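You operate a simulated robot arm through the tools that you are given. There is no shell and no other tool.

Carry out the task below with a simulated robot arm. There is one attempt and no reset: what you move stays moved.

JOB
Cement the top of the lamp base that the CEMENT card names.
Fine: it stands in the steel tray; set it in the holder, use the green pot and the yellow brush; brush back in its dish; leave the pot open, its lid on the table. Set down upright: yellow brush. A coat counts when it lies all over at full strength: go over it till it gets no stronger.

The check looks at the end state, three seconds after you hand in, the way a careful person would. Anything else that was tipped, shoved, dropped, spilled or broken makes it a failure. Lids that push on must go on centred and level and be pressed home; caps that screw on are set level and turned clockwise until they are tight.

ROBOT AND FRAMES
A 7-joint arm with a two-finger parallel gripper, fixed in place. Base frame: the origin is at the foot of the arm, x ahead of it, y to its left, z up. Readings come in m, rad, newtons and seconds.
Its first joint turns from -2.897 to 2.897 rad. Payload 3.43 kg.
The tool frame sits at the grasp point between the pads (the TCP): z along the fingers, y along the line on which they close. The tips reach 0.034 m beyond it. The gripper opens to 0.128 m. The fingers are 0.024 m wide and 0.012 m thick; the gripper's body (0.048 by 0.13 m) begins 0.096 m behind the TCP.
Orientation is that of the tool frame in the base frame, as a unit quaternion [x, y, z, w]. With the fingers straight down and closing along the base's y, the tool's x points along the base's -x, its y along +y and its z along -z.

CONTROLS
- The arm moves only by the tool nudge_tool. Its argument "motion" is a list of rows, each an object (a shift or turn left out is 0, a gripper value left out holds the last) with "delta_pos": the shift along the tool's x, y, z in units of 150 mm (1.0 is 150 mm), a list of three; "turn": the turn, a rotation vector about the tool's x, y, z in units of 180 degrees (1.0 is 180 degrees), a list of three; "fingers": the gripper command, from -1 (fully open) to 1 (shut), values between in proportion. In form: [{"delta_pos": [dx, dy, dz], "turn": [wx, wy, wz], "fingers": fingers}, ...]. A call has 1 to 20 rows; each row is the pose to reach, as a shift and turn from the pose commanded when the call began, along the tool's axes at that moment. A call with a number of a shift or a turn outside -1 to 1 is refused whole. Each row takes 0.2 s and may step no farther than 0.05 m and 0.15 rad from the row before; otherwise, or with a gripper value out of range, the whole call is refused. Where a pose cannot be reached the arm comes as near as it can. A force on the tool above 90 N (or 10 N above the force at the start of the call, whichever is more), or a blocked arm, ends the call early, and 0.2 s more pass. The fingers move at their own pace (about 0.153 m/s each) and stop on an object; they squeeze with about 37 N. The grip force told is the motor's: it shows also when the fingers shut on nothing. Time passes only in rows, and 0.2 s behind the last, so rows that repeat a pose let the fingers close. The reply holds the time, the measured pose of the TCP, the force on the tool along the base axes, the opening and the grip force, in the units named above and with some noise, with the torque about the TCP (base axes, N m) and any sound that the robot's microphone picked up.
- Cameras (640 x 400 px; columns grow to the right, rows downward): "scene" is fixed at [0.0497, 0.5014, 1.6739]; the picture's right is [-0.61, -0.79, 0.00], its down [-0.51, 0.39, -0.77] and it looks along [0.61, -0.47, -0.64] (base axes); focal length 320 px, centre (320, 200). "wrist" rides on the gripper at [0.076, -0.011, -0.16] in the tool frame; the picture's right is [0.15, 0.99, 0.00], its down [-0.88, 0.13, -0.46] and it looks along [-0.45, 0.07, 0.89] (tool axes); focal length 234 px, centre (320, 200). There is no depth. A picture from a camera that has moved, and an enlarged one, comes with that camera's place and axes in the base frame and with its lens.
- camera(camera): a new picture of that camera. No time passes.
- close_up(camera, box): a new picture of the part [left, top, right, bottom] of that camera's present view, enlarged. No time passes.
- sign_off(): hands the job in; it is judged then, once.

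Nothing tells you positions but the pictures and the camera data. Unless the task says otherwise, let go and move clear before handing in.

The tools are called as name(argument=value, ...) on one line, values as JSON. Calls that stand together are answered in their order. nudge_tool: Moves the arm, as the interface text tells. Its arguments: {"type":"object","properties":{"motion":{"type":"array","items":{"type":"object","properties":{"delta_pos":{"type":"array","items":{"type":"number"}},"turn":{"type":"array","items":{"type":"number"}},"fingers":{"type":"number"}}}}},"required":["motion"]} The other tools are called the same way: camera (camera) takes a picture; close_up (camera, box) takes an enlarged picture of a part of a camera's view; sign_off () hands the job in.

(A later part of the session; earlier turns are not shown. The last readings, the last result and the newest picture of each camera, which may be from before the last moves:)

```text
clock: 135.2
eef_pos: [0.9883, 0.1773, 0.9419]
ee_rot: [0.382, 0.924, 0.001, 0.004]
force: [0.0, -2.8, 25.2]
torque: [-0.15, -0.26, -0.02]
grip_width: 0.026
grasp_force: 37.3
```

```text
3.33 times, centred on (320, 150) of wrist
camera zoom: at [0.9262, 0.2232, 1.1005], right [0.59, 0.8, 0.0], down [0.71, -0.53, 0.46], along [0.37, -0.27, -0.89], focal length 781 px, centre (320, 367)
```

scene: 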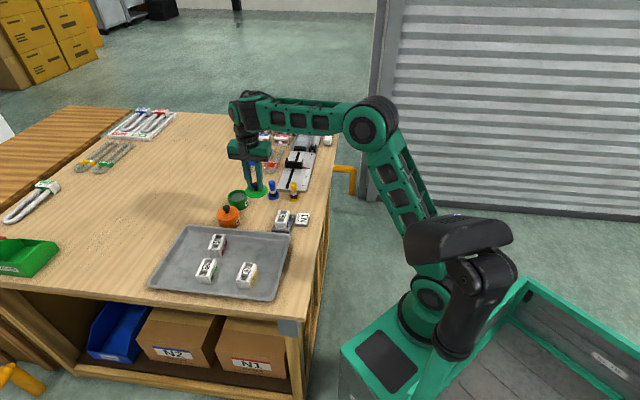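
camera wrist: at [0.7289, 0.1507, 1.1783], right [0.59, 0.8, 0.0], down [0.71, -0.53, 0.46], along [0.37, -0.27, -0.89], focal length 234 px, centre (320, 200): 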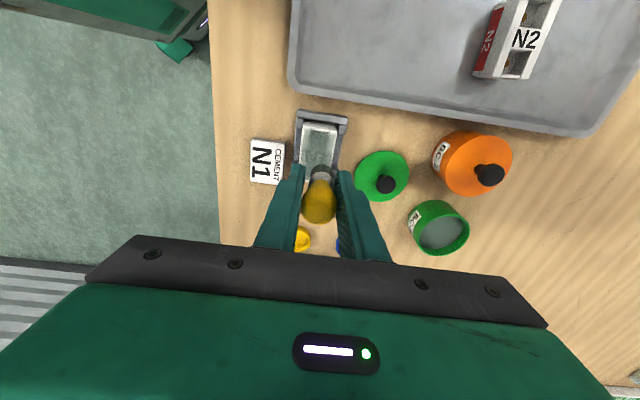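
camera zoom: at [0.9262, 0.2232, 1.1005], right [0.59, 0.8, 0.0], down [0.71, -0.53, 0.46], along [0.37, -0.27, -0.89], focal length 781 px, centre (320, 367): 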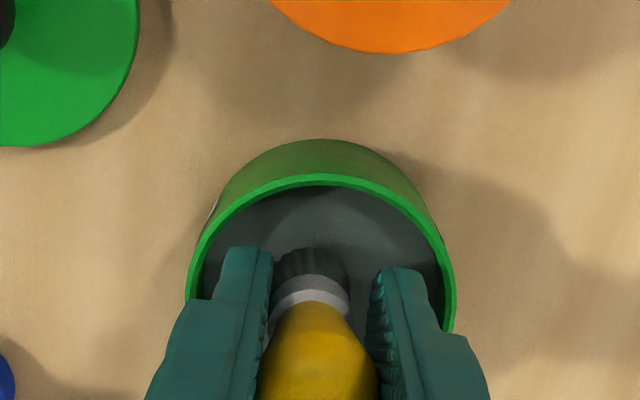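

The brush has slid up about 5 mm in the grip and tilts toward −y. With the tip pinned by the press, I'll shift the hand 2.5 mm toward −y to straighten it.

nudge_tool(motion=[{"delta_pos": [0, -0.01, 0]}, {"delta_pos": [0, -0.02, 0]}, {"delta_pos": [0, -0.02, -0.006]}, {"delta_pos": [0, -0.02, -0.006]}])

close_up(camera="wrist", box=[256, 90, 384, 210])

nudge_tool(motion=[{"delta_pos": [0, 0, -0.1]}, {"delta_pos": [0, 0, -0.35]}, {"delta_pos": [0, 0, -0.6]}, {"delta_pos": [0, 0, -0.688]}, {"delta_pos": [0, 0, -0.688]}])

close_up(camera="wrist", box=[256, 90, 384, 210])

close_up(camera="scene", box=[220, 155, 260, 185])

```text
clock: 136.2
eef_pos: [0.9854, 0.1758, 0.9403]
ee_rot: [0.382, 0.924, 0.0, 0.001]
force: [3.3, -2.5, 21.6]
torque: [-0.22, -0.26, 0.0]
grip_width: 0.0258
grasp_force: 36.9
```

```text
3.33 times, centred on (320, 150) of wrist
camera zoom: at [0.9244, 0.2219, 1.0992], right [0.59, 0.8, 0.0], down [0.71, -0.53, 0.46], along [0.37, -0.27, -0.89], focal length 781 px, centre (320, 367)
```

zoom: 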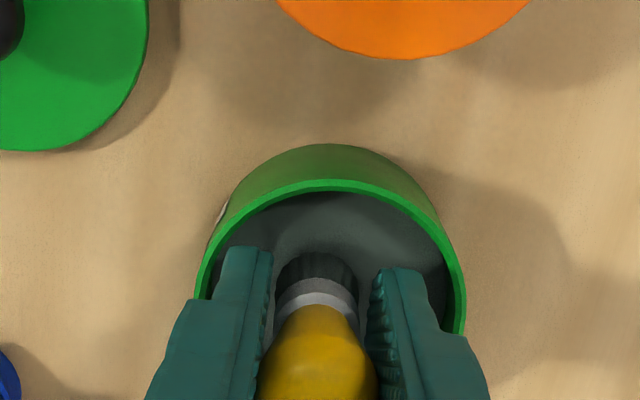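

```text
clock: 137.4
eef_pos: [0.9863, 0.1757, 1.0454]
ee_rot: [0.382, 0.924, -0.001, 0.0]
force: [0.5, 0.3, -1.0]
torque: [0.04, -0.04, -0.03]
grip_width: 0.0258
grasp_force: 37.1
```

```text
3.33 times, centred on (320, 150) of wrist
camera zoom: at [0.9245, 0.2229, 1.2028], right [0.59, 0.8, 0.0], down [0.72, -0.53, 0.46], along [0.37, -0.27, -0.89], focal length 781 px, centre (320, 367)
```

zoom: 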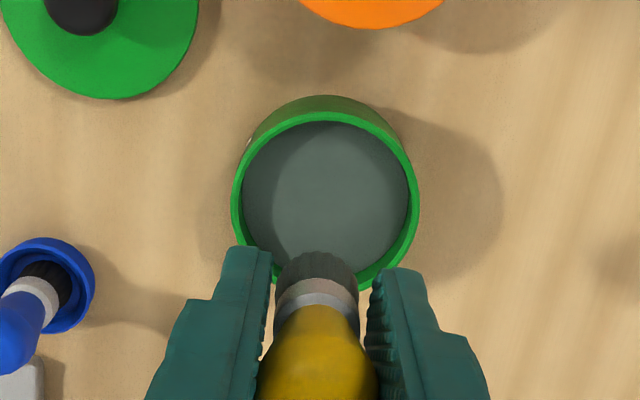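

```text
13.33 times, centred on (240, 170) of scene
camera zoom: at [0.0497, 0.5014, 1.6739], right [-0.61, -0.79, 0.0], down [-0.51, 0.39, -0.77], along [0.61, -0.47, -0.64], focal length 4268 px, centre (1387, 600)
```

zoom: 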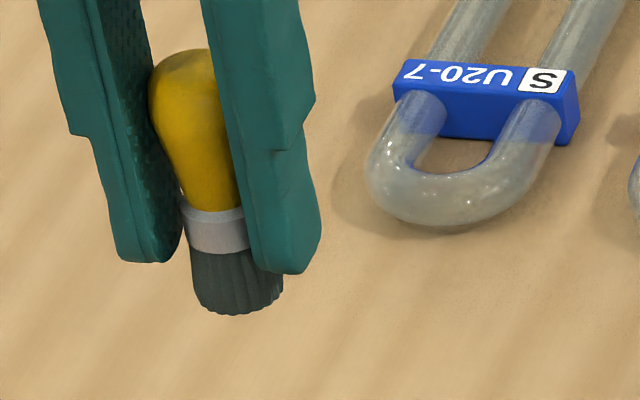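

The brush is straight again and loaded, sitting about 7 mm higher in the grip. I'll return over N1 and measure offsets again.

nudge_tool(motion=[{"delta_pos": [0.1, -0.22, 0]}, {"delta_pos": [0.2, -0.44, 0]}, {"delta_pos": [0.29, -0.65, 0]}])

nudge_tool(motion=[{"delta_pos": [0.1, -0.22, 0]}, {"delta_pos": [0.2, -0.44, 0]}, {"delta_pos": [0.297, -0.643, 0]}, {"delta_pos": [0.297, -0.643, 0.2]}, {"delta_pos": [0.297, -0.643, 0.35]}, {"delta_pos": [0.297, -0.643, 0.35]}])

close_up(camera="wrist", box=[272, 100, 368, 180])

close_up(camera="scene", box=[264, 195, 304, 228])

```text
clock: 138.2
eef_pos: [0.8842, 0.1363, 1.0415]
ee_rot: [0.383, 0.924, 0.0, 0.001]
force: [-0.5, 0.1, -2.5]
torque: [-0.03, 0.05, -0.03]
grip_width: 0.026
grasp_force: 37.3
```

```text
clock: 139.6
eef_pos: [0.7872, 0.1006, 0.9901]
ee_rot: [0.382, 0.924, 0.001, 0.001]
force: [0.1, 0.1, -0.7]
torque: [0.0, 0.01, 0.04]
grip_width: 0.0261
grasp_force: 37.1
```

```text
5.00 times, centred on (320, 140) of wrist
camera zoom: at [0.7257, 0.1468, 1.1484], right [0.59, 0.8, 0.0], down [0.71, -0.53, 0.46], along [0.37, -0.27, -0.89], focal length 1171 px, centre (320, 500)
```

zoom: 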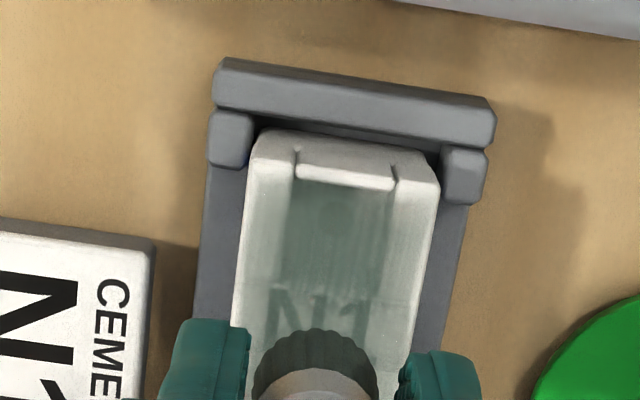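

```text
12.12 times, centred on (284, 212) of scene
camera zoom: at [0.0497, 0.5014, 1.6739], right [-0.61, -0.79, 0.0], down [-0.51, 0.39, -0.77], along [0.61, -0.47, -0.64], focal length 3880 px, centre (756, 61)
```

zoom: 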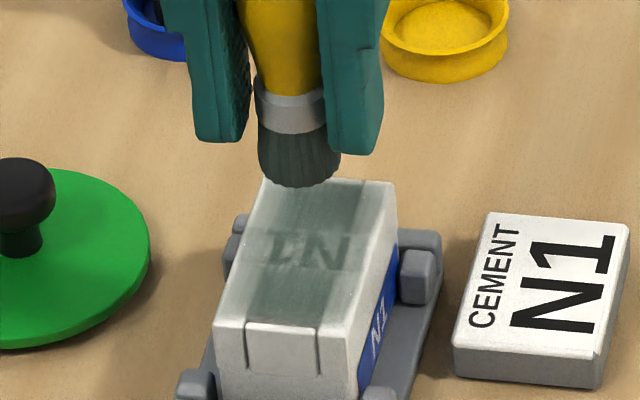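

N1's centre is 2.5 mm toward +y of the tip. I'll lower over the +y rail with light contact this time.

nudge_tool(motion=[{"delta_pos": [0, 0.1, 0.1]}, {"delta_pos": [0, 0.1, 0.22]}, {"delta_pos": [0, 0.1, 0.238]}, {"delta_pos": [0, 0.1, 0.238]}])

nudge_tool(motion=[{"delta_pos": [0, 0, 0.008]}, {"delta_pos": [0, 0, 0.008]}])

nudge_tool(motion=[{"delta_pos": [0, 0, 0.006]}, {"delta_pos": [0, 0, 0.006]}])

close_up(camera="scene", box=[264, 195, 304, 228])

```text
clock: 140.6
eef_pos: [0.7989, 0.1119, 0.9535]
ee_rot: [0.382, 0.924, 0.002, 0.002]
force: [1.2, -1.8, 16.1]
torque: [-0.21, -0.11, 0.02]
grip_width: 0.026
grasp_force: 37.3
```

```text
clock: 141.2
eef_pos: [0.7974, 0.1117, 0.9542]
ee_rot: [0.382, 0.924, 0.0, 0.002]
force: [3.3, 0.8, 24.0]
torque: [-0.17, -0.18, 0.02]
grip_width: 0.0259
grasp_force: 36.4
```

```text
clock: 141.8
eef_pos: [0.7963, 0.1107, 0.9527]
ee_rot: [0.382, 0.924, 0.0, 0.002]
force: [2.0, 0.3, 26.7]
torque: [-0.17, -0.1, 0.04]
grip_width: 0.0261
grasp_force: 37.4
```

```text
12.12 times, centred on (284, 212) of scene
camera zoom: at [0.0497, 0.5014, 1.6739], right [-0.61, -0.79, 0.0], down [-0.51, 0.39, -0.77], along [0.61, -0.47, -0.64], focal length 3880 px, centre (756, 61)
```

zoom: 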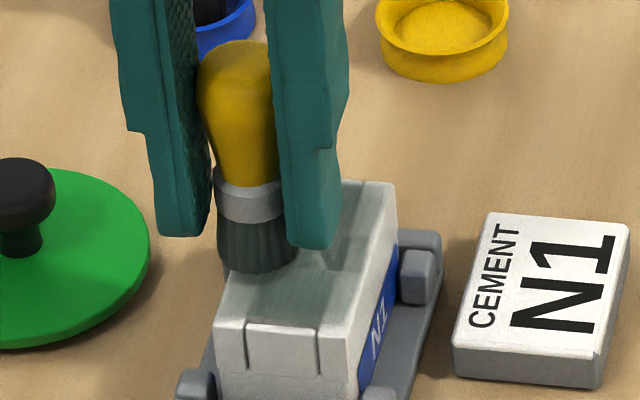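

The contact is already firm here (about 26 N, at the slip limit), so I'll back off to around 8 N before stroking.

nudge_tool(motion=[{"delta_pos": [0, 0, -0.014]}, {"delta_pos": [0, 0, -0.014]}])

```text
clock: 142.4
eef_pos: [0.797, 0.1105, 0.9521]
ee_rot: [0.382, 0.924, 0.0, 0.001]
force: [0.5, 1.8, 5.5]
torque: [0.01, -0.02, 0.03]
grip_width: 0.026
grasp_force: 37.0
```

Light contact at 5.5 N. I'll stroke the +y rail with two close lanes and check.

nudge_tool(motion=[{"delta_pos": [0.065, 0, 0]}, {"delta_pos": [0.13, 0, 0]}, {"delta_pos": [0.2, 0, 0]}, {"delta_pos": [0.2, 0.03, 0]}, {"delta_pos": [0.13, 0.03, 0]}, {"delta_pos": [0.065, 0.03, 0]}, {"delta_pos": [0, 0.03, 0]}, {"delta_pos": [-0.065, 0.03, 0]}, {"delta_pos": [-0.13, 0.03, 0]}, {"delta_pos": [-0.2, 0.03, 0]}, {"delta_pos": [-0.2, 0, 0]}, {"delta_pos": [-0.13, 0, 0]}, {"delta_pos": [-0.065, 0, 0]}, {"delta_pos": [0, 0, 0]}])

close_up(camera="wrist", box=[272, 110, 368, 180])

close_up(camera="scene", box=[264, 195, 304, 228])

```text
clock: 145.4
eef_pos: [0.7975, 0.1099, 0.954]
ee_rot: [0.382, 0.924, 0.001, 0.002]
force: [0.3, 0.0, 0.2]
torque: [0.0, -0.01, 0.03]
grip_width: 0.0262
grasp_force: 36.6
```

```text
5.71 times, centred on (320, 145) of wrist
camera zoom: at [0.7349, 0.1567, 1.1129], right [0.59, 0.8, 0.0], down [0.71, -0.53, 0.46], along [0.37, -0.27, -0.89], focal length 1338 px, centre (320, 514)
```

zoom: 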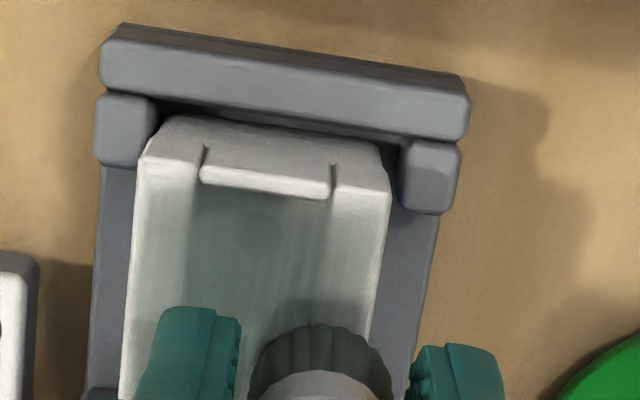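

```text
12.12 times, centred on (284, 212) of scene
camera zoom: at [0.0497, 0.5014, 1.6739], right [-0.61, -0.79, 0.0], down [-0.51, 0.39, -0.77], along [0.61, -0.47, -0.64], focal length 3880 px, centre (756, 61)
```

zoom: 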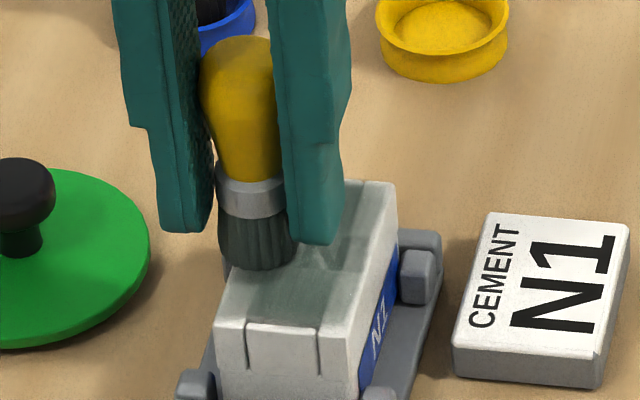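

The force has relaxed to zero as the brush settled. I'll lift and see how much the +y rail gained.

nudge_tool(motion=[{"delta_pos": [0, 0, -0.1]}, {"delta_pos": [0, -0.04, -0.25]}, {"delta_pos": [0, -0.083, -0.4]}, {"delta_pos": [0, -0.083, -0.4]}])

close_up(camera="scene", box=[276, 207, 300, 229])

close_up(camera="wrist", box=[294, 110, 368, 170])

```text
clock: 146.4
eef_pos: [0.7894, 0.1015, 1.0145]
ee_rot: [0.382, 0.924, 0.0, 0.001]
force: [-0.2, 0.2, 0.1]
torque: [0.03, 0.03, -0.03]
grip_width: 0.0261
grasp_force: 37.0
```

```text
16.00 times, centred on (288, 218) of scene
camera zoom: at [0.0497, 0.5014, 1.6739], right [-0.61, -0.79, 0.0], down [-0.51, 0.39, -0.77], along [0.61, -0.47, -0.64], focal length 5121 px, centre (832, -88)
```

zoom: 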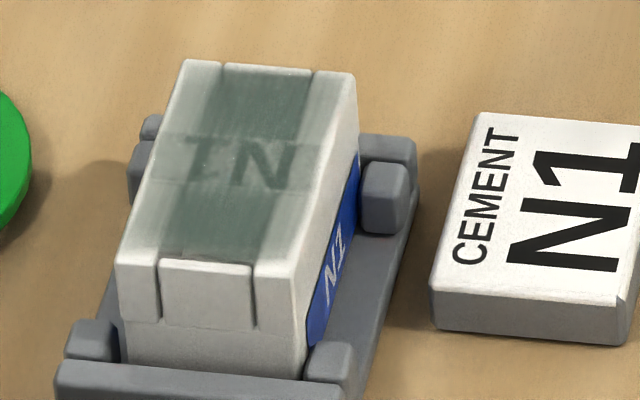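

```text
6.67 times, centred on (331, 140) of wrist
camera zoom: at [0.7267, 0.1476, 1.1727], right [0.59, 0.8, 0.0], down [0.71, -0.53, 0.46], along [0.37, -0.27, -0.89], focal length 1561 px, centre (247, 600)
```

zoom: 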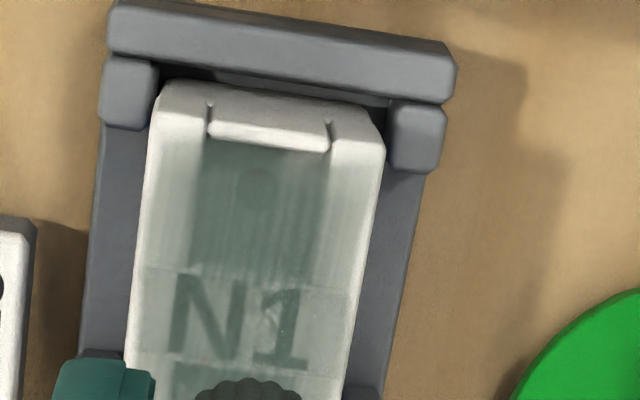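

The change from those passes is small, so I'll test whether dwelling helps. I'll hold the brush with small circles on the +x/+y corner under light pressure and compare.

nudge_tool(motion=[{"delta_pos": [0.18, 0.09, 0.15]}, {"delta_pos": [0.18, 0.09, 0.36]}, {"delta_pos": [0.18, 0.09, 0.408]}, {"delta_pos": [0.2, 0.09, 0.408]}, {"delta_pos": [0.2, 0.11, 0.408]}, {"delta_pos": [0.18, 0.11, 0.408]}, {"delta_pos": [0.16, 0.11, 0.408]}, {"delta_pos": [0.16, 0.09, 0.408]}, {"delta_pos": [0.18, 0.08, 0.408]}, {"delta_pos": [0.2, 0.09, 0.408]}, {"delta_pos": [0.2, 0.11, 0.408]}, {"delta_pos": [0.18, 0.11, 0.408]}, {"delta_pos": [0.16, 0.1, 0.408]}, {"delta_pos": [0.18, 0.09, 0.408]}])

nudge_tool(motion=[{"delta_pos": [0, 0, -0.1]}, {"delta_pos": [-0.09, -0.04, -0.3]}, {"delta_pos": [-0.18, -0.09, -0.408]}, {"delta_pos": [-0.18, -0.09, -0.408]}])

close_up(camera="scene", box=[276, 207, 300, 229])

close_up(camera="wrist", box=[294, 110, 368, 170])

```text
clock: 149.4
eef_pos: [0.7784, 0.1304, 0.9534]
ee_rot: [0.382, 0.924, -0.001, 0.002]
force: [0.1, -0.4, -0.1]
torque: [0.03, -0.01, 0.0]
grip_width: 0.0262
grasp_force: 36.7
```

```text
clock: 150.4
eef_pos: [0.7887, 0.1021, 1.0132]
ee_rot: [0.382, 0.924, 0.0, 0.001]
force: [-1.3, -0.1, 0.5]
torque: [0.03, 0.0, -0.01]
grip_width: 0.026
grasp_force: 36.9
```

```text
16.00 times, centred on (288, 218) of scene
camera zoom: at [0.0497, 0.5014, 1.6739], right [-0.61, -0.79, 0.0], down [-0.51, 0.39, -0.77], along [0.61, -0.47, -0.64], focal length 5121 px, centre (832, -88)
```

zoom: 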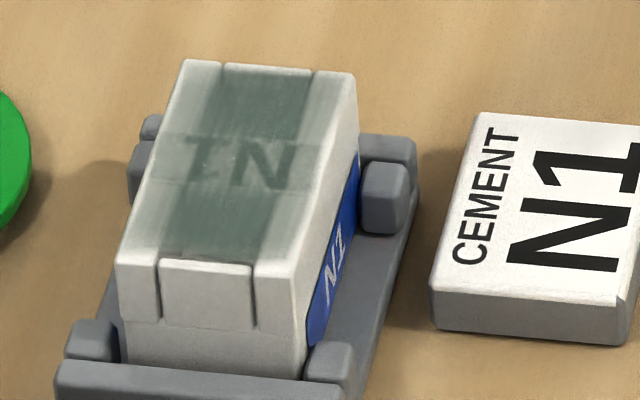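

```text
6.67 times, centred on (331, 140) of wrist
camera zoom: at [0.7268, 0.1482, 1.1724], right [0.59, 0.8, 0.0], down [0.71, -0.53, 0.46], along [0.37, -0.27, -0.89], focal length 1561 px, centre (247, 600)
```

zoom: 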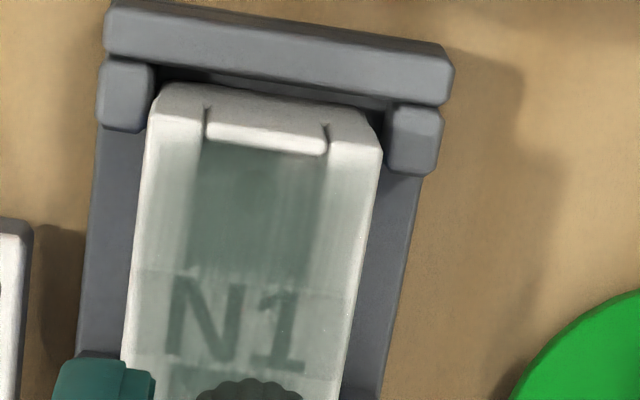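

There was no real contact there, so that test was inconclusive. I'll repeat at the same corner, stepping down until I feel about 8 N.

nudge_tool(motion=[{"delta_pos": [0.18, 0.09, 0.15]}, {"delta_pos": [0.18, 0.09, 0.36]}, {"delta_pos": [0.18, 0.09, 0.414]}, {"delta_pos": [0.18, 0.09, 0.414]}])

nudge_tool(motion=[{"delta_pos": [0, 0, 0.006]}, {"delta_pos": [0, 0, 0.006]}])

nudge_tool(motion=[{"delta_pos": [0, 0, 0.006]}, {"delta_pos": [0, 0, 0.006]}])

close_up(camera="scene", box=[264, 195, 304, 228])

close_up(camera="wrist", box=[272, 120, 368, 190])

```text
clock: 151.4
eef_pos: [0.7776, 0.1296, 0.9528]
ee_rot: [0.382, 0.924, 0.001, 0.002]
force: [-0.7, 1.3, 13.3]
torque: [-0.05, 0.07, 0.02]
grip_width: 0.0262
grasp_force: 37.0
```

```text
clock: 152.0
eef_pos: [0.7788, 0.1304, 0.9528]
ee_rot: [0.382, 0.924, 0.001, 0.002]
force: [0.7, 3.5, 25.4]
torque: [-0.07, -0.01, 0.0]
grip_width: 0.0262
grasp_force: 37.1
```

```text
clock: 152.6
eef_pos: [0.7791, 0.1306, 0.9521]
ee_rot: [0.381, 0.924, 0.001, 0.002]
force: [1.0, 2.3, 27.0]
torque: [-0.14, -0.08, 0.03]
grip_width: 0.0262
grasp_force: 37.0
```

```text
12.12 times, centred on (284, 212) of scene
camera zoom: at [0.0497, 0.5014, 1.6739], right [-0.61, -0.79, 0.0], down [-0.51, 0.39, -0.77], along [0.61, -0.47, -0.64], focal length 3880 px, centre (756, 61)
```

zoom: 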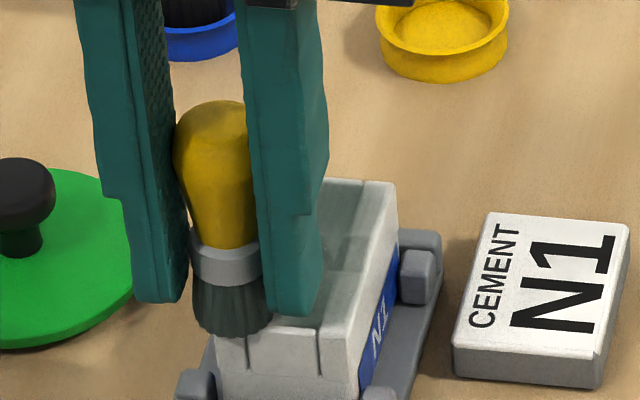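

```text
5.71 times, centred on (320, 155) of wrist
camera zoom: at [0.7164, 0.1761, 1.1099], right [0.59, 0.8, 0.0], down [0.71, -0.53, 0.46], along [0.37, -0.27, -0.89], focal length 1338 px, centre (320, 457)
```

zoom: 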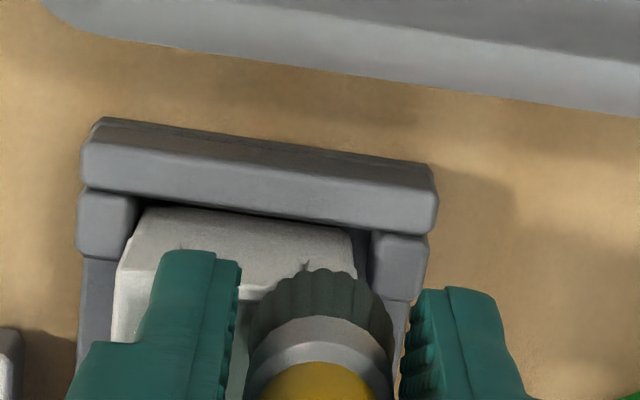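

Firm contact at that corner now, held for about a second. I'll lift and compare.

nudge_tool(motion=[{"delta_pos": [0, 0, -0.012]}, {"delta_pos": [0, 0, -0.1]}, {"delta_pos": [-0.09, -0.04, -0.3]}, {"delta_pos": [-0.18, -0.09, -0.42]}, {"delta_pos": [-0.18, -0.09, -0.42]}])

close_up(camera="scene", box=[276, 207, 300, 229])

close_up(camera="wrist", box=[294, 110, 368, 170])

```text
clock: 153.8
eef_pos: [0.7866, 0.1017, 1.0129]
ee_rot: [0.382, 0.924, 0.0, 0.001]
force: [0.3, 0.3, -0.8]
torque: [0.01, 0.0, 0.02]
grip_width: 0.0263
grasp_force: 37.5
```

```text
16.00 times, centred on (288, 218) of scene
camera zoom: at [0.0497, 0.5014, 1.6739], right [-0.61, -0.79, 0.0], down [-0.51, 0.39, -0.77], along [0.61, -0.47, -0.64], focal length 5121 px, centre (832, -88)
```

zoom: 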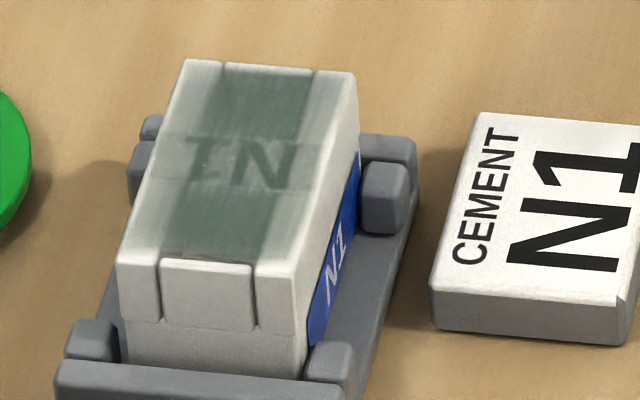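

```text
6.67 times, centred on (331, 140) of wrist
camera zoom: at [0.7266, 0.1483, 1.1721], right [0.59, 0.8, 0.0], down [0.71, -0.53, 0.46], along [0.37, -0.27, -0.89], focal length 1561 px, centre (247, 600)
```

zoom: 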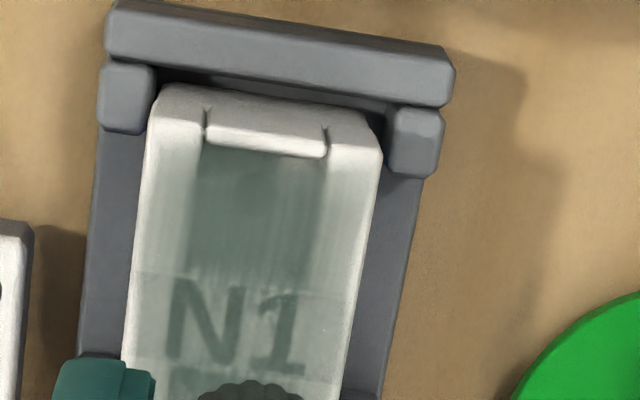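

That dwell clearly evened out the coat in that corner right to the edge, so firm dabbing works. I'll dab a grid over the top, starting with the +y lane.

nudge_tool(motion=[{"delta_pos": [0.2, 0.093, 0.2]}, {"delta_pos": [0.2, 0.093, 0.38]}, {"delta_pos": [0.2, 0.093, 0.421]}, {"delta_pos": [0.2, 0.093, 0.421]}, {"delta_pos": [0.1, 0.093, 0.395]}, {"delta_pos": [0.1, 0.093, 0.421]}, {"delta_pos": [0.1, 0.093, 0.421]}, {"delta_pos": [0, 0.093, 0.395]}, {"delta_pos": [0, 0.093, 0.421]}, {"delta_pos": [0, 0.093, 0.421]}, {"delta_pos": [-0.1, 0.093, 0.395]}, {"delta_pos": [-0.1, 0.093, 0.421]}, {"delta_pos": [-0.1, 0.093, 0.421]}, {"delta_pos": [-0.2, 0.093, 0.395]}, {"delta_pos": [-0.2, 0.093, 0.421]}, {"delta_pos": [-0.2, 0.093, 0.421]}])

close_up(camera="scene", box=[264, 195, 304, 228])

close_up(camera="wrist", box=[262, 100, 378, 190])

```text
clock: 157.2
eef_pos: [0.8203, 0.0906, 0.9508]
ee_rot: [0.381, 0.925, 0.001, 0.002]
force: [-2.1, -1.2, 14.6]
torque: [-0.08, 0.01, 0.01]
grip_width: 0.026
grasp_force: 36.8
```

```text
12.12 times, centred on (284, 212) of scene
camera zoom: at [0.0497, 0.5014, 1.6739], right [-0.61, -0.79, 0.0], down [-0.51, 0.39, -0.77], along [0.61, -0.47, -0.64], focal length 3880 px, centre (756, 61)
```

zoom: 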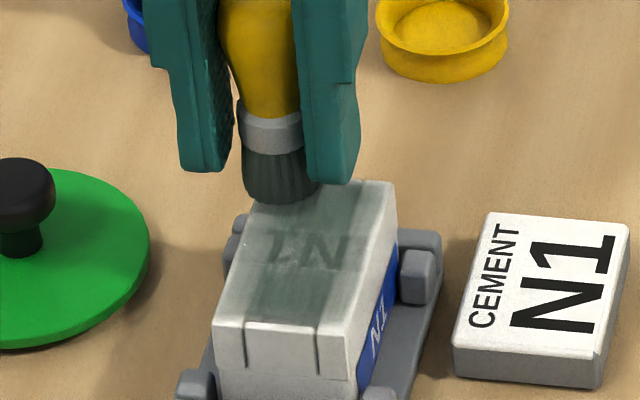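

```text
4.44 times, centred on (320, 145) of wrist
camera zoom: at [0.7575, 0.1367, 1.1093], right [0.59, 0.8, 0.0], down [0.71, -0.53, 0.46], along [0.37, -0.27, -0.89], focal length 1041 px, centre (320, 444)
```

zoom: 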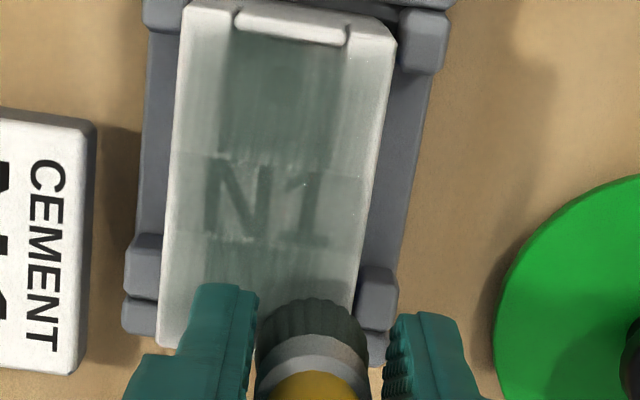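

Dabbing works: the +y rail is now clearly more uniform, with about 15 N of contact. Next the centre lane, then the −y lane.

nudge_tool(motion=[{"delta_pos": [0, -0.093, -0.026]}, {"delta_pos": [0, -0.093, 0.0]}, {"delta_pos": [0, -0.093, 0.0]}, {"delta_pos": [0.1, -0.093, -0.026]}, {"delta_pos": [0.1, -0.093, 0.0]}, {"delta_pos": [0.1, -0.093, 0.0]}, {"delta_pos": [0.2, -0.093, -0.026]}, {"delta_pos": [0.2, -0.093, 0.0]}, {"delta_pos": [0.2, -0.093, 0.0]}, {"delta_pos": [0.3, -0.093, -0.026]}, {"delta_pos": [0.3, -0.093, 0.0]}, {"delta_pos": [0.3, -0.093, 0.0]}, {"delta_pos": [0.4, -0.093, -0.026]}, {"delta_pos": [0.4, -0.093, 0.0]}, {"delta_pos": [0.4, -0.093, 0.0]}])

nudge_tool(motion=[{"delta_pos": [0, -0.093, -0.026]}, {"delta_pos": [0, -0.093, 0.0]}, {"delta_pos": [0, -0.093, 0.0]}, {"delta_pos": [-0.1, -0.093, -0.026]}, {"delta_pos": [-0.1, -0.093, 0.0]}, {"delta_pos": [-0.1, -0.093, 0.0]}, {"delta_pos": [-0.2, -0.093, -0.026]}, {"delta_pos": [-0.2, -0.093, 0.0]}, {"delta_pos": [-0.2, -0.093, 0.0]}, {"delta_pos": [-0.3, -0.093, -0.026]}, {"delta_pos": [-0.3, -0.093, 0.0]}, {"delta_pos": [-0.3, -0.093, 0.0]}, {"delta_pos": [-0.4, -0.093, -0.026]}, {"delta_pos": [-0.4, -0.093, 0.0]}, {"delta_pos": [-0.4, -0.093, 0.0]}])

close_up(camera="scene", box=[264, 195, 304, 228])

close_up(camera="wrist", box=[262, 100, 378, 190])

```text
clock: 160.4
eef_pos: [0.7677, 0.1233, 0.9512]
ee_rot: [0.382, 0.924, 0.0, 0.001]
force: [-1.5, 0.9, 5.5]
torque: [0.07, -0.06, -0.02]
grip_width: 0.0262
grasp_force: 36.5
```

```text
clock: 163.6
eef_pos: [0.8002, 0.0703, 0.9512]
ee_rot: [0.383, 0.924, 0.001, 0.003]
force: [-1.6, 0.5, 11.1]
torque: [-0.07, -0.03, 0.02]
grip_width: 0.026
grasp_force: 36.9
```

```text
12.12 times, centred on (284, 212) of scene
camera zoom: at [0.0497, 0.5014, 1.6739], right [-0.61, -0.79, 0.0], down [-0.51, 0.39, -0.77], along [0.61, -0.47, -0.64], focal length 3880 px, centre (756, 61)
```

zoom: 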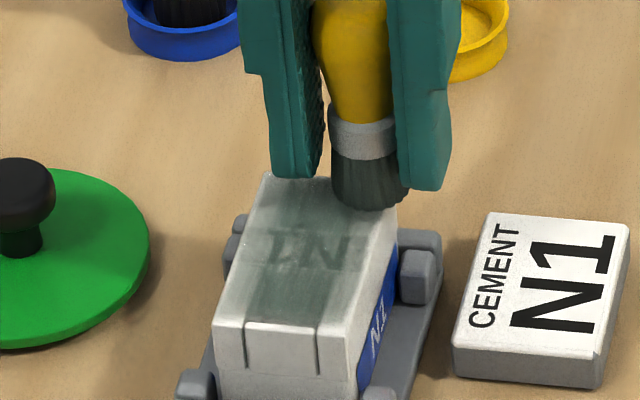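

```text
4.44 times, centred on (320, 145) of wrist
camera zoom: at [0.7389, 0.1168, 1.1092], right [0.59, 0.8, 0.0], down [0.71, -0.53, 0.46], along [0.37, -0.27, -0.89], focal length 1041 px, centre (320, 444)
```

zoom: 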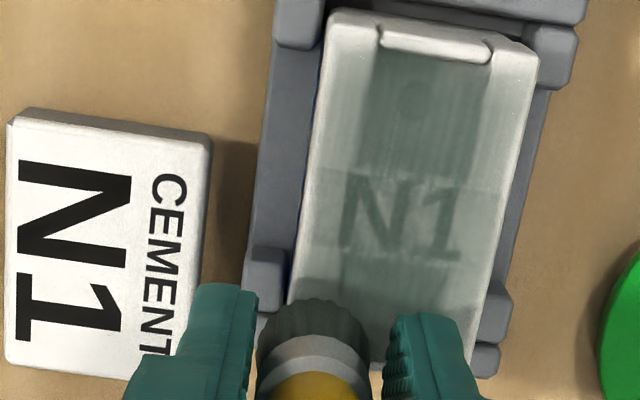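

The top is becoming uniform, but the −y rail is still lighter and the brush may be running low. I'll reload and repeat.

nudge_tool(motion=[{"delta_pos": [0, 0, -0.3]}, {"delta_pos": [0, 0, -0.615]}, {"delta_pos": [-0.06, 0.26, -0.615]}, {"delta_pos": [-0.12, 0.53, -0.615]}, {"delta_pos": [-0.19, 0.8, -0.615]}])

nudge_tool(motion=[{"delta_pos": [-0.1, 0.29, 0]}, {"delta_pos": [-0.197, 0.581, 0]}, {"delta_pos": [-0.197, 0.581, 0.25]}, {"delta_pos": [-0.197, 0.581, 0.5]}, {"delta_pos": [-0.197, 0.581, 0.67]}, {"delta_pos": [-0.197, 0.581, 0.69]}, {"delta_pos": [-0.197, 0.581, 0.69]}])

close_up(camera="wrist", box=[256, 90, 384, 210])

```text
clock: 164.8
eef_pos: [0.9041, 0.1362, 1.0445]
ee_rot: [0.382, 0.924, 0.0, 0.002]
force: [-0.5, -0.4, 0.8]
torque: [0.06, -0.05, 0.02]
grip_width: 0.0262
grasp_force: 36.9
```

```text
clock: 166.4
eef_pos: [0.9884, 0.1766, 0.9394]
ee_rot: [0.382, 0.924, 0.001, 0.001]
force: [-0.1, 0.3, 0.0]
torque: [0.01, 0.01, 0.02]
grip_width: 0.0259
grasp_force: 37.2
```

```text
3.33 times, centred on (320, 150) of wrist
camera zoom: at [0.9268, 0.2231, 1.0983], right [0.59, 0.8, 0.0], down [0.71, -0.53, 0.46], along [0.37, -0.27, -0.89], focal length 781 px, centre (320, 367)
```

zoom: 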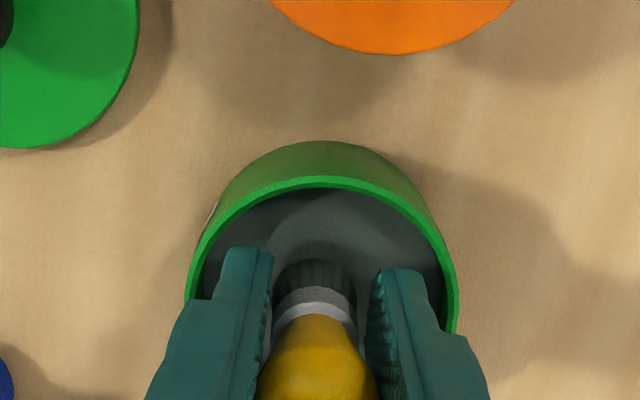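

No contact yet; fingers are inside the rim with room to spare. I'll step down to a moderate press.

nudge_tool(motion=[{"delta_pos": [0, 0, 0.01]}, {"delta_pos": [0, 0, 0.01]}])

nudge_tool(motion=[{"delta_pos": [0, 0, 0.008]}, {"delta_pos": [0, 0, 0.008]}])

```text
clock: 167.0
eef_pos: [0.9888, 0.1755, 0.9383]
ee_rot: [0.382, 0.924, 0.0, 0.002]
force: [0.6, -1.1, -0.8]
torque: [0.0, 0.0, -0.01]
grip_width: 0.0261
grasp_force: 37.0
```

```text
clock: 167.6
eef_pos: [0.9882, 0.1763, 0.9366]
ee_rot: [0.382, 0.924, 0.0, 0.001]
force: [0.1, -0.1, -1.0]
torque: [0.01, -0.01, 0.02]
grip_width: 0.026
grasp_force: 37.1
```

nudge_tool(motion=[{"delta_pos": [0, 0, 0.01]}, {"delta_pos": [0, 0, 0.01]}])

nudge_tool(motion=[{"delta_pos": [0, 0, 0.008]}, {"delta_pos": [0, 0, 0.008]}])

close_up(camera="scene", box=[210, 165, 274, 210])

```text
clock: 168.2
eef_pos: [0.988, 0.1757, 0.937]
ee_rot: [0.381, 0.925, 0.002, 0.002]
force: [1.6, 1.0, 10.1]
torque: [-0.02, -0.18, 0.0]
grip_width: 0.026
grasp_force: 36.6
```

```text
clock: 168.8
eef_pos: [0.989, 0.1755, 0.9363]
ee_rot: [0.381, 0.924, 0.001, 0.004]
force: [2.0, -2.3, 24.5]
torque: [-0.18, -0.21, 0.03]
grip_width: 0.0258
grasp_force: 36.7
```

```text
8.89 times, centred on (242, 188) of scene
camera zoom: at [0.0497, 0.5014, 1.6739], right [-0.61, -0.79, 0.0], down [-0.51, 0.39, -0.77], along [0.61, -0.47, -0.64], focal length 2845 px, centre (1013, 311)
```

zoom: 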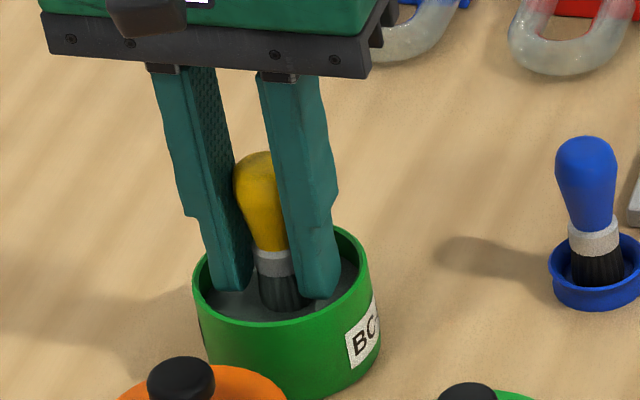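

The brush has now slid well up in the grip, so its tip is only about 11 mm below the fingertips, which would be too short for setting it back in the dish. Since it stands flat and pressed on the firm cement, I'll ease the load, open slightly, rise 11 mm and regrip.

nudge_tool(motion=[{"delta_pos": [0, 0, -0.01]}, {"delta_pos": [0, 0, -0.01]}])

close_up(camera="wrist", box=[256, 90, 384, 210])

```text
clock: 169.4
eef_pos: [0.9877, 0.1763, 0.9368]
ee_rot: [0.382, 0.924, 0.0, 0.002]
force: [3.6, -3.3, 20.8]
torque: [-0.29, -0.28, 0.03]
grip_width: 0.0256
grasp_force: 36.8
```

```text
3.33 times, centred on (320, 150) of wrist
camera zoom: at [0.926, 0.223, 1.0948], right [0.59, 0.8, 0.0], down [0.71, -0.53, 0.46], along [0.37, -0.27, -0.89], focal length 781 px, centre (320, 367)
```

zoom: 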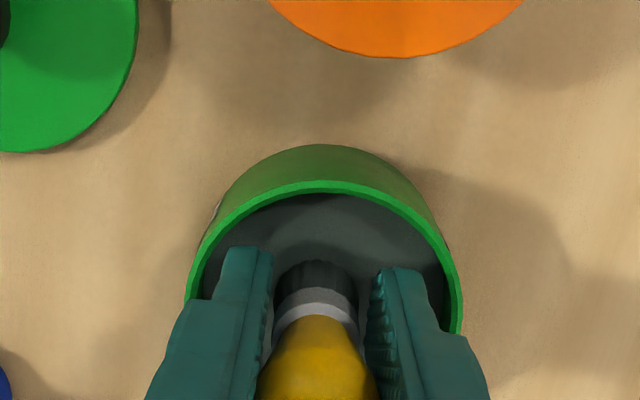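

nudge_tool(motion=[{"delta_pos": [0, 0, -0.008]}, {"delta_pos": [0, 0, -0.008]}])

```text
clock: 170.0
eef_pos: [0.9872, 0.1773, 0.937]
ee_rot: [0.381, 0.924, -0.001, 0.001]
force: [2.3, -1.9, 9.9]
torque: [-0.19, -0.19, 0.0]
grip_width: 0.0261
grasp_force: 36.9
```

nudge_tool(motion=[{"delta_pos": [-0.003, 0, -0.005]}, {"delta_pos": [-0.003, 0, -0.005]}])

```text
clock: 170.6
eef_pos: [0.988, 0.1764, 0.9366]
ee_rot: [0.381, 0.925, -0.001, 0.001]
force: [-0.5, 0.9, -0.6]
torque: [-0.02, -0.02, 0.0]
grip_width: 0.0257
grasp_force: 37.4
```

The load is zero with the tip just touching. I'll open by about 2.5 mm per side and watch the brush.

nudge_tool(motion=[{"fingers": 0.52}, {"fingers": 0.52}])

close_up(camera="wrist", box=[256, 90, 384, 210])

close_up(camera="scene", box=[210, 165, 274, 210])

```text
clock: 171.2
eef_pos: [0.9879, 0.1768, 0.9397]
ee_rot: [0.382, 0.924, 0.0, 0.002]
force: [-0.2, 0.0, 0.3]
torque: [0.0, 0.0, -0.03]
grip_width: 0.0308
grasp_force: 0.1
```

```text
3.33 times, centred on (320, 150) of wrist
camera zoom: at [0.9265, 0.223, 1.0968], right [0.59, 0.8, 0.0], down [0.71, -0.53, 0.46], along [0.37, -0.27, -0.89], focal length 781 px, centre (320, 367)
```

zoom: 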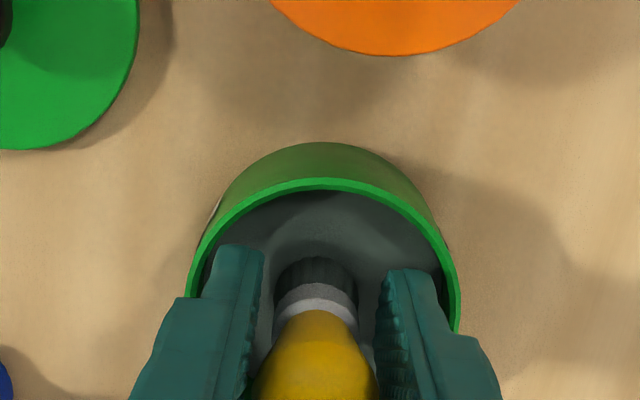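

```text
8.89 times, centred on (242, 188) of scene
camera zoom: at [0.0497, 0.5014, 1.6739], right [-0.61, -0.79, 0.0], down [-0.51, 0.39, -0.77], along [0.61, -0.47, -0.64], focal length 2845 px, centre (1013, 311)
```

zoom: 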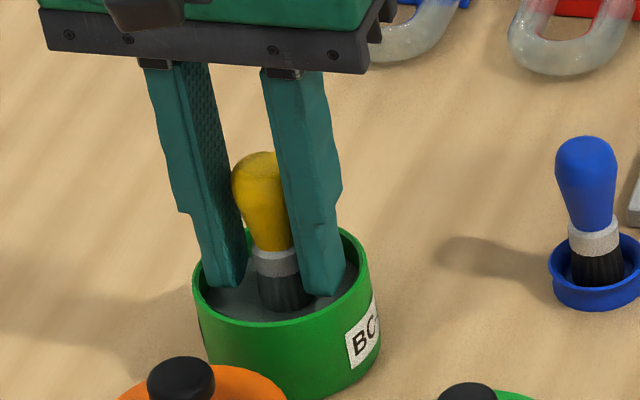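

The brush stands upright by itself on the cement. I'll rise 11 mm, shift 5 mm in −x to centre it on the pads, and regrip.

nudge_tool(motion=[{"delta_pos": [0, 0, -0.04], "fingers": 0.52}, {"delta_pos": [0, 0, -0.075], "fingers": 0.52}, {"delta_pos": [-0.017, 0, -0.075], "fingers": 0.52}, {"delta_pos": [-0.033, 0, -0.075], "fingers": 0.52}, {"delta_pos": [-0.033, 0, -0.075], "fingers": 0.52}])

close_up(camera="wrist", box=[256, 90, 384, 210])

close_up(camera="scene", box=[210, 165, 274, 210])

```text
clock: 172.4
eef_pos: [0.9919, 0.1728, 0.9495]
ee_rot: [0.382, 0.924, 0.001, 0.001]
force: [-0.1, -0.3, -0.6]
torque: [0.0, 0.01, 0.0]
grip_width: 0.0304
grasp_force: 0.0
```

```text
3.33 times, centred on (320, 150) of wrist
camera zoom: at [0.9306, 0.2189, 1.1079], right [0.59, 0.8, 0.0], down [0.71, -0.53, 0.46], along [0.37, -0.27, -0.89], focal length 781 px, centre (320, 367)
```

zoom: 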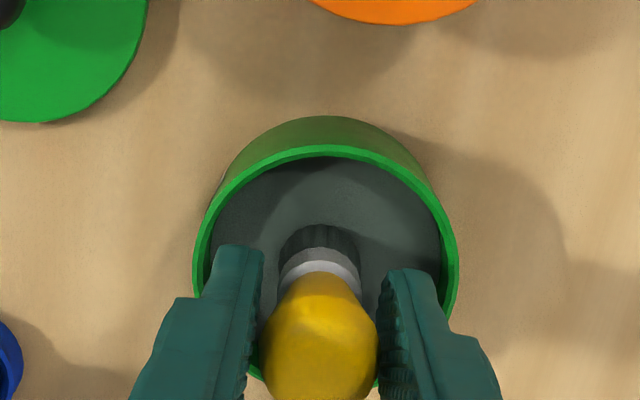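

```text
8.89 times, centred on (242, 188) of scene
camera zoom: at [0.0497, 0.5014, 1.6739], right [-0.61, -0.79, 0.0], down [-0.51, 0.39, -0.77], along [0.61, -0.47, -0.64], focal length 2845 px, centre (1013, 311)
```

zoom: 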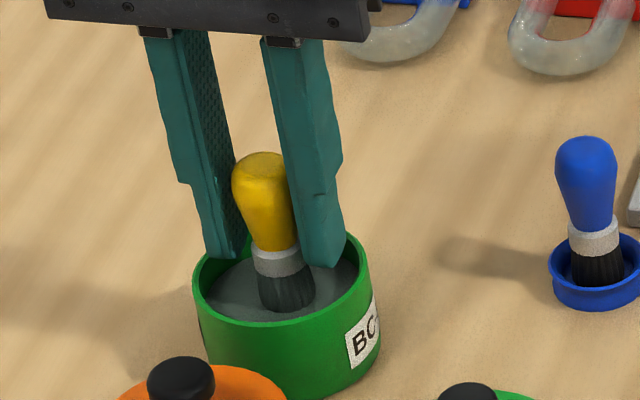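

The brush remains upright and is now well placed between the pads. Closing.

nudge_tool(motion=[{"fingers": 0.57}, {"fingers": 1}, {"fingers": 1}, {"fingers": 1}])

close_up(camera="wrist", box=[256, 90, 384, 210])

close_up(camera="scene", box=[210, 165, 274, 210])

```text
clock: 173.4
eef_pos: [0.9925, 0.1723, 0.9493]
ee_rot: [0.382, 0.924, 0.0, 0.001]
force: [-0.3, 0.1, 0.5]
torque: [-0.04, -0.02, 0.0]
grip_width: 0.0258
grasp_force: 36.9
```

```text
3.33 times, centred on (320, 150) of wrist
camera zoom: at [0.9306, 0.219, 1.1079], right [0.59, 0.8, 0.0], down [0.71, -0.53, 0.46], along [0.37, -0.27, -0.89], focal length 781 px, centre (320, 367)
```

zoom: 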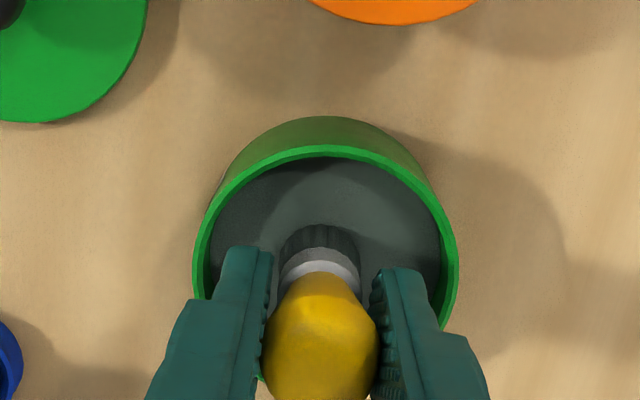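

```text
8.89 times, centred on (242, 188) of scene
camera zoom: at [0.0497, 0.5014, 1.6739], right [-0.61, -0.79, 0.0], down [-0.51, 0.39, -0.77], along [0.61, -0.47, -0.64], focal length 2845 px, centre (1013, 311)
```

zoom: 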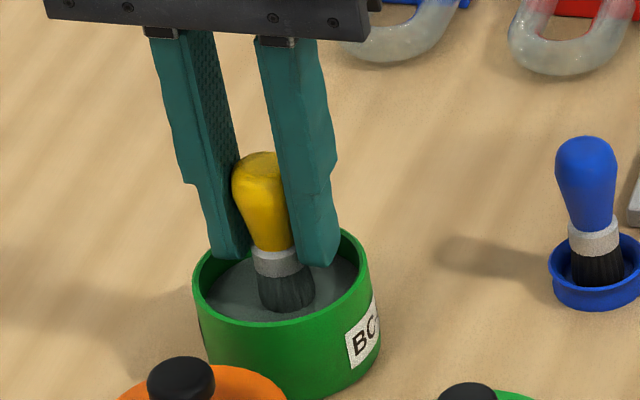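

Regripped well, with the tip again about 22 mm below the fingertips. I'll return to N1 and check alignment before dabbing.

nudge_tool(motion=[{"delta_pos": [0, 0, -0.1]}, {"delta_pos": [0, 0, -0.35]}, {"delta_pos": [0, 0, -0.628]}, {"delta_pos": [0.1, -0.25, -0.628]}, {"delta_pos": [0.2, -0.47, -0.628]}, {"delta_pos": [0.3, -0.69, -0.628]}])

nudge_tool(motion=[{"delta_pos": [0.1, -0.2, 0]}, {"delta_pos": [0.2, -0.4, 0]}, {"delta_pos": [0.29, -0.598, 0]}, {"delta_pos": [0.29, -0.598, 0.15]}, {"delta_pos": [0.29, -0.598, 0.3]}, {"delta_pos": [0.29, -0.598, 0.3]}])

close_up(camera="wrist", box=[272, 100, 368, 180])

close_up(camera="scene", box=[264, 195, 304, 228])

```text
clock: 174.8
eef_pos: [0.8889, 0.131, 1.0415]
ee_rot: [0.382, 0.924, -0.001, 0.001]
force: [0.0, 0.6, -2.2]
torque: [-0.04, 0.08, 0.03]
grip_width: 0.0261
grasp_force: 37.1
```

```text
clock: 176.2
eef_pos: [0.792, 0.0991, 0.9975]
ee_rot: [0.383, 0.924, 0.001, 0.001]
force: [-0.5, -0.4, -0.8]
torque: [0.01, 0.02, 0.01]
grip_width: 0.0259
grasp_force: 36.8
```

```text
5.00 times, centred on (320, 140) of wrist
camera zoom: at [0.73, 0.1458, 1.1563], right [0.59, 0.8, 0.0], down [0.71, -0.53, 0.46], along [0.37, -0.27, -0.89], focal length 1171 px, centre (320, 500)
```

zoom: 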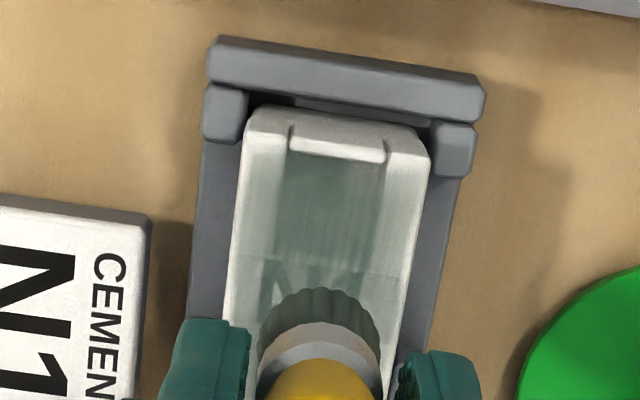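

```text
12.12 times, centred on (284, 212) of scene
camera zoom: at [0.0497, 0.5014, 1.6739], right [-0.61, -0.79, 0.0], down [-0.51, 0.39, -0.77], along [0.61, -0.47, -0.64], focal length 3880 px, centre (756, 61)
```

zoom: 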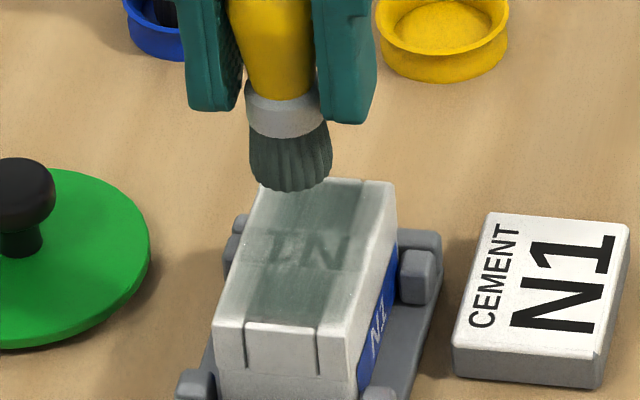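

The brush is nearly centred on N1. I'll find the contact height again with small steps at the centre.

nudge_tool(motion=[{"delta_pos": [-0.017, -0.097, 0.1]}, {"delta_pos": [-0.017, -0.097, 0.2]}, {"delta_pos": [-0.017, -0.097, 0.238]}, {"delta_pos": [-0.017, -0.097, 0.238]}])

nudge_tool(motion=[{"delta_pos": [0, 0, 0.006]}, {"delta_pos": [0, 0, 0.006]}])

nudge_tool(motion=[{"delta_pos": [0, 0, 0.006]}, {"delta_pos": [0, 0, 0.006]}])

```text
clock: 177.2
eef_pos: [0.7836, 0.0868, 0.9638]
ee_rot: [0.382, 0.924, 0.002, 0.003]
force: [-1.6, 0.3, 12.2]
torque: [0.0, 0.05, 0.01]
grip_width: 0.026
grasp_force: 36.7
```

```text
clock: 177.8
eef_pos: [0.7825, 0.0867, 0.9622]
ee_rot: [0.382, 0.924, 0.001, 0.002]
force: [-2.8, 1.3, 26.8]
torque: [0.1, 0.08, -0.01]
grip_width: 0.026
grasp_force: 36.4
```

```text
clock: 178.4
eef_pos: [0.7839, 0.0857, 0.9608]
ee_rot: [0.382, 0.924, 0.0, 0.002]
force: [-2.6, -0.5, 30.8]
torque: [0.07, 0.01, 0.01]
grip_width: 0.0263
grasp_force: 37.4
```

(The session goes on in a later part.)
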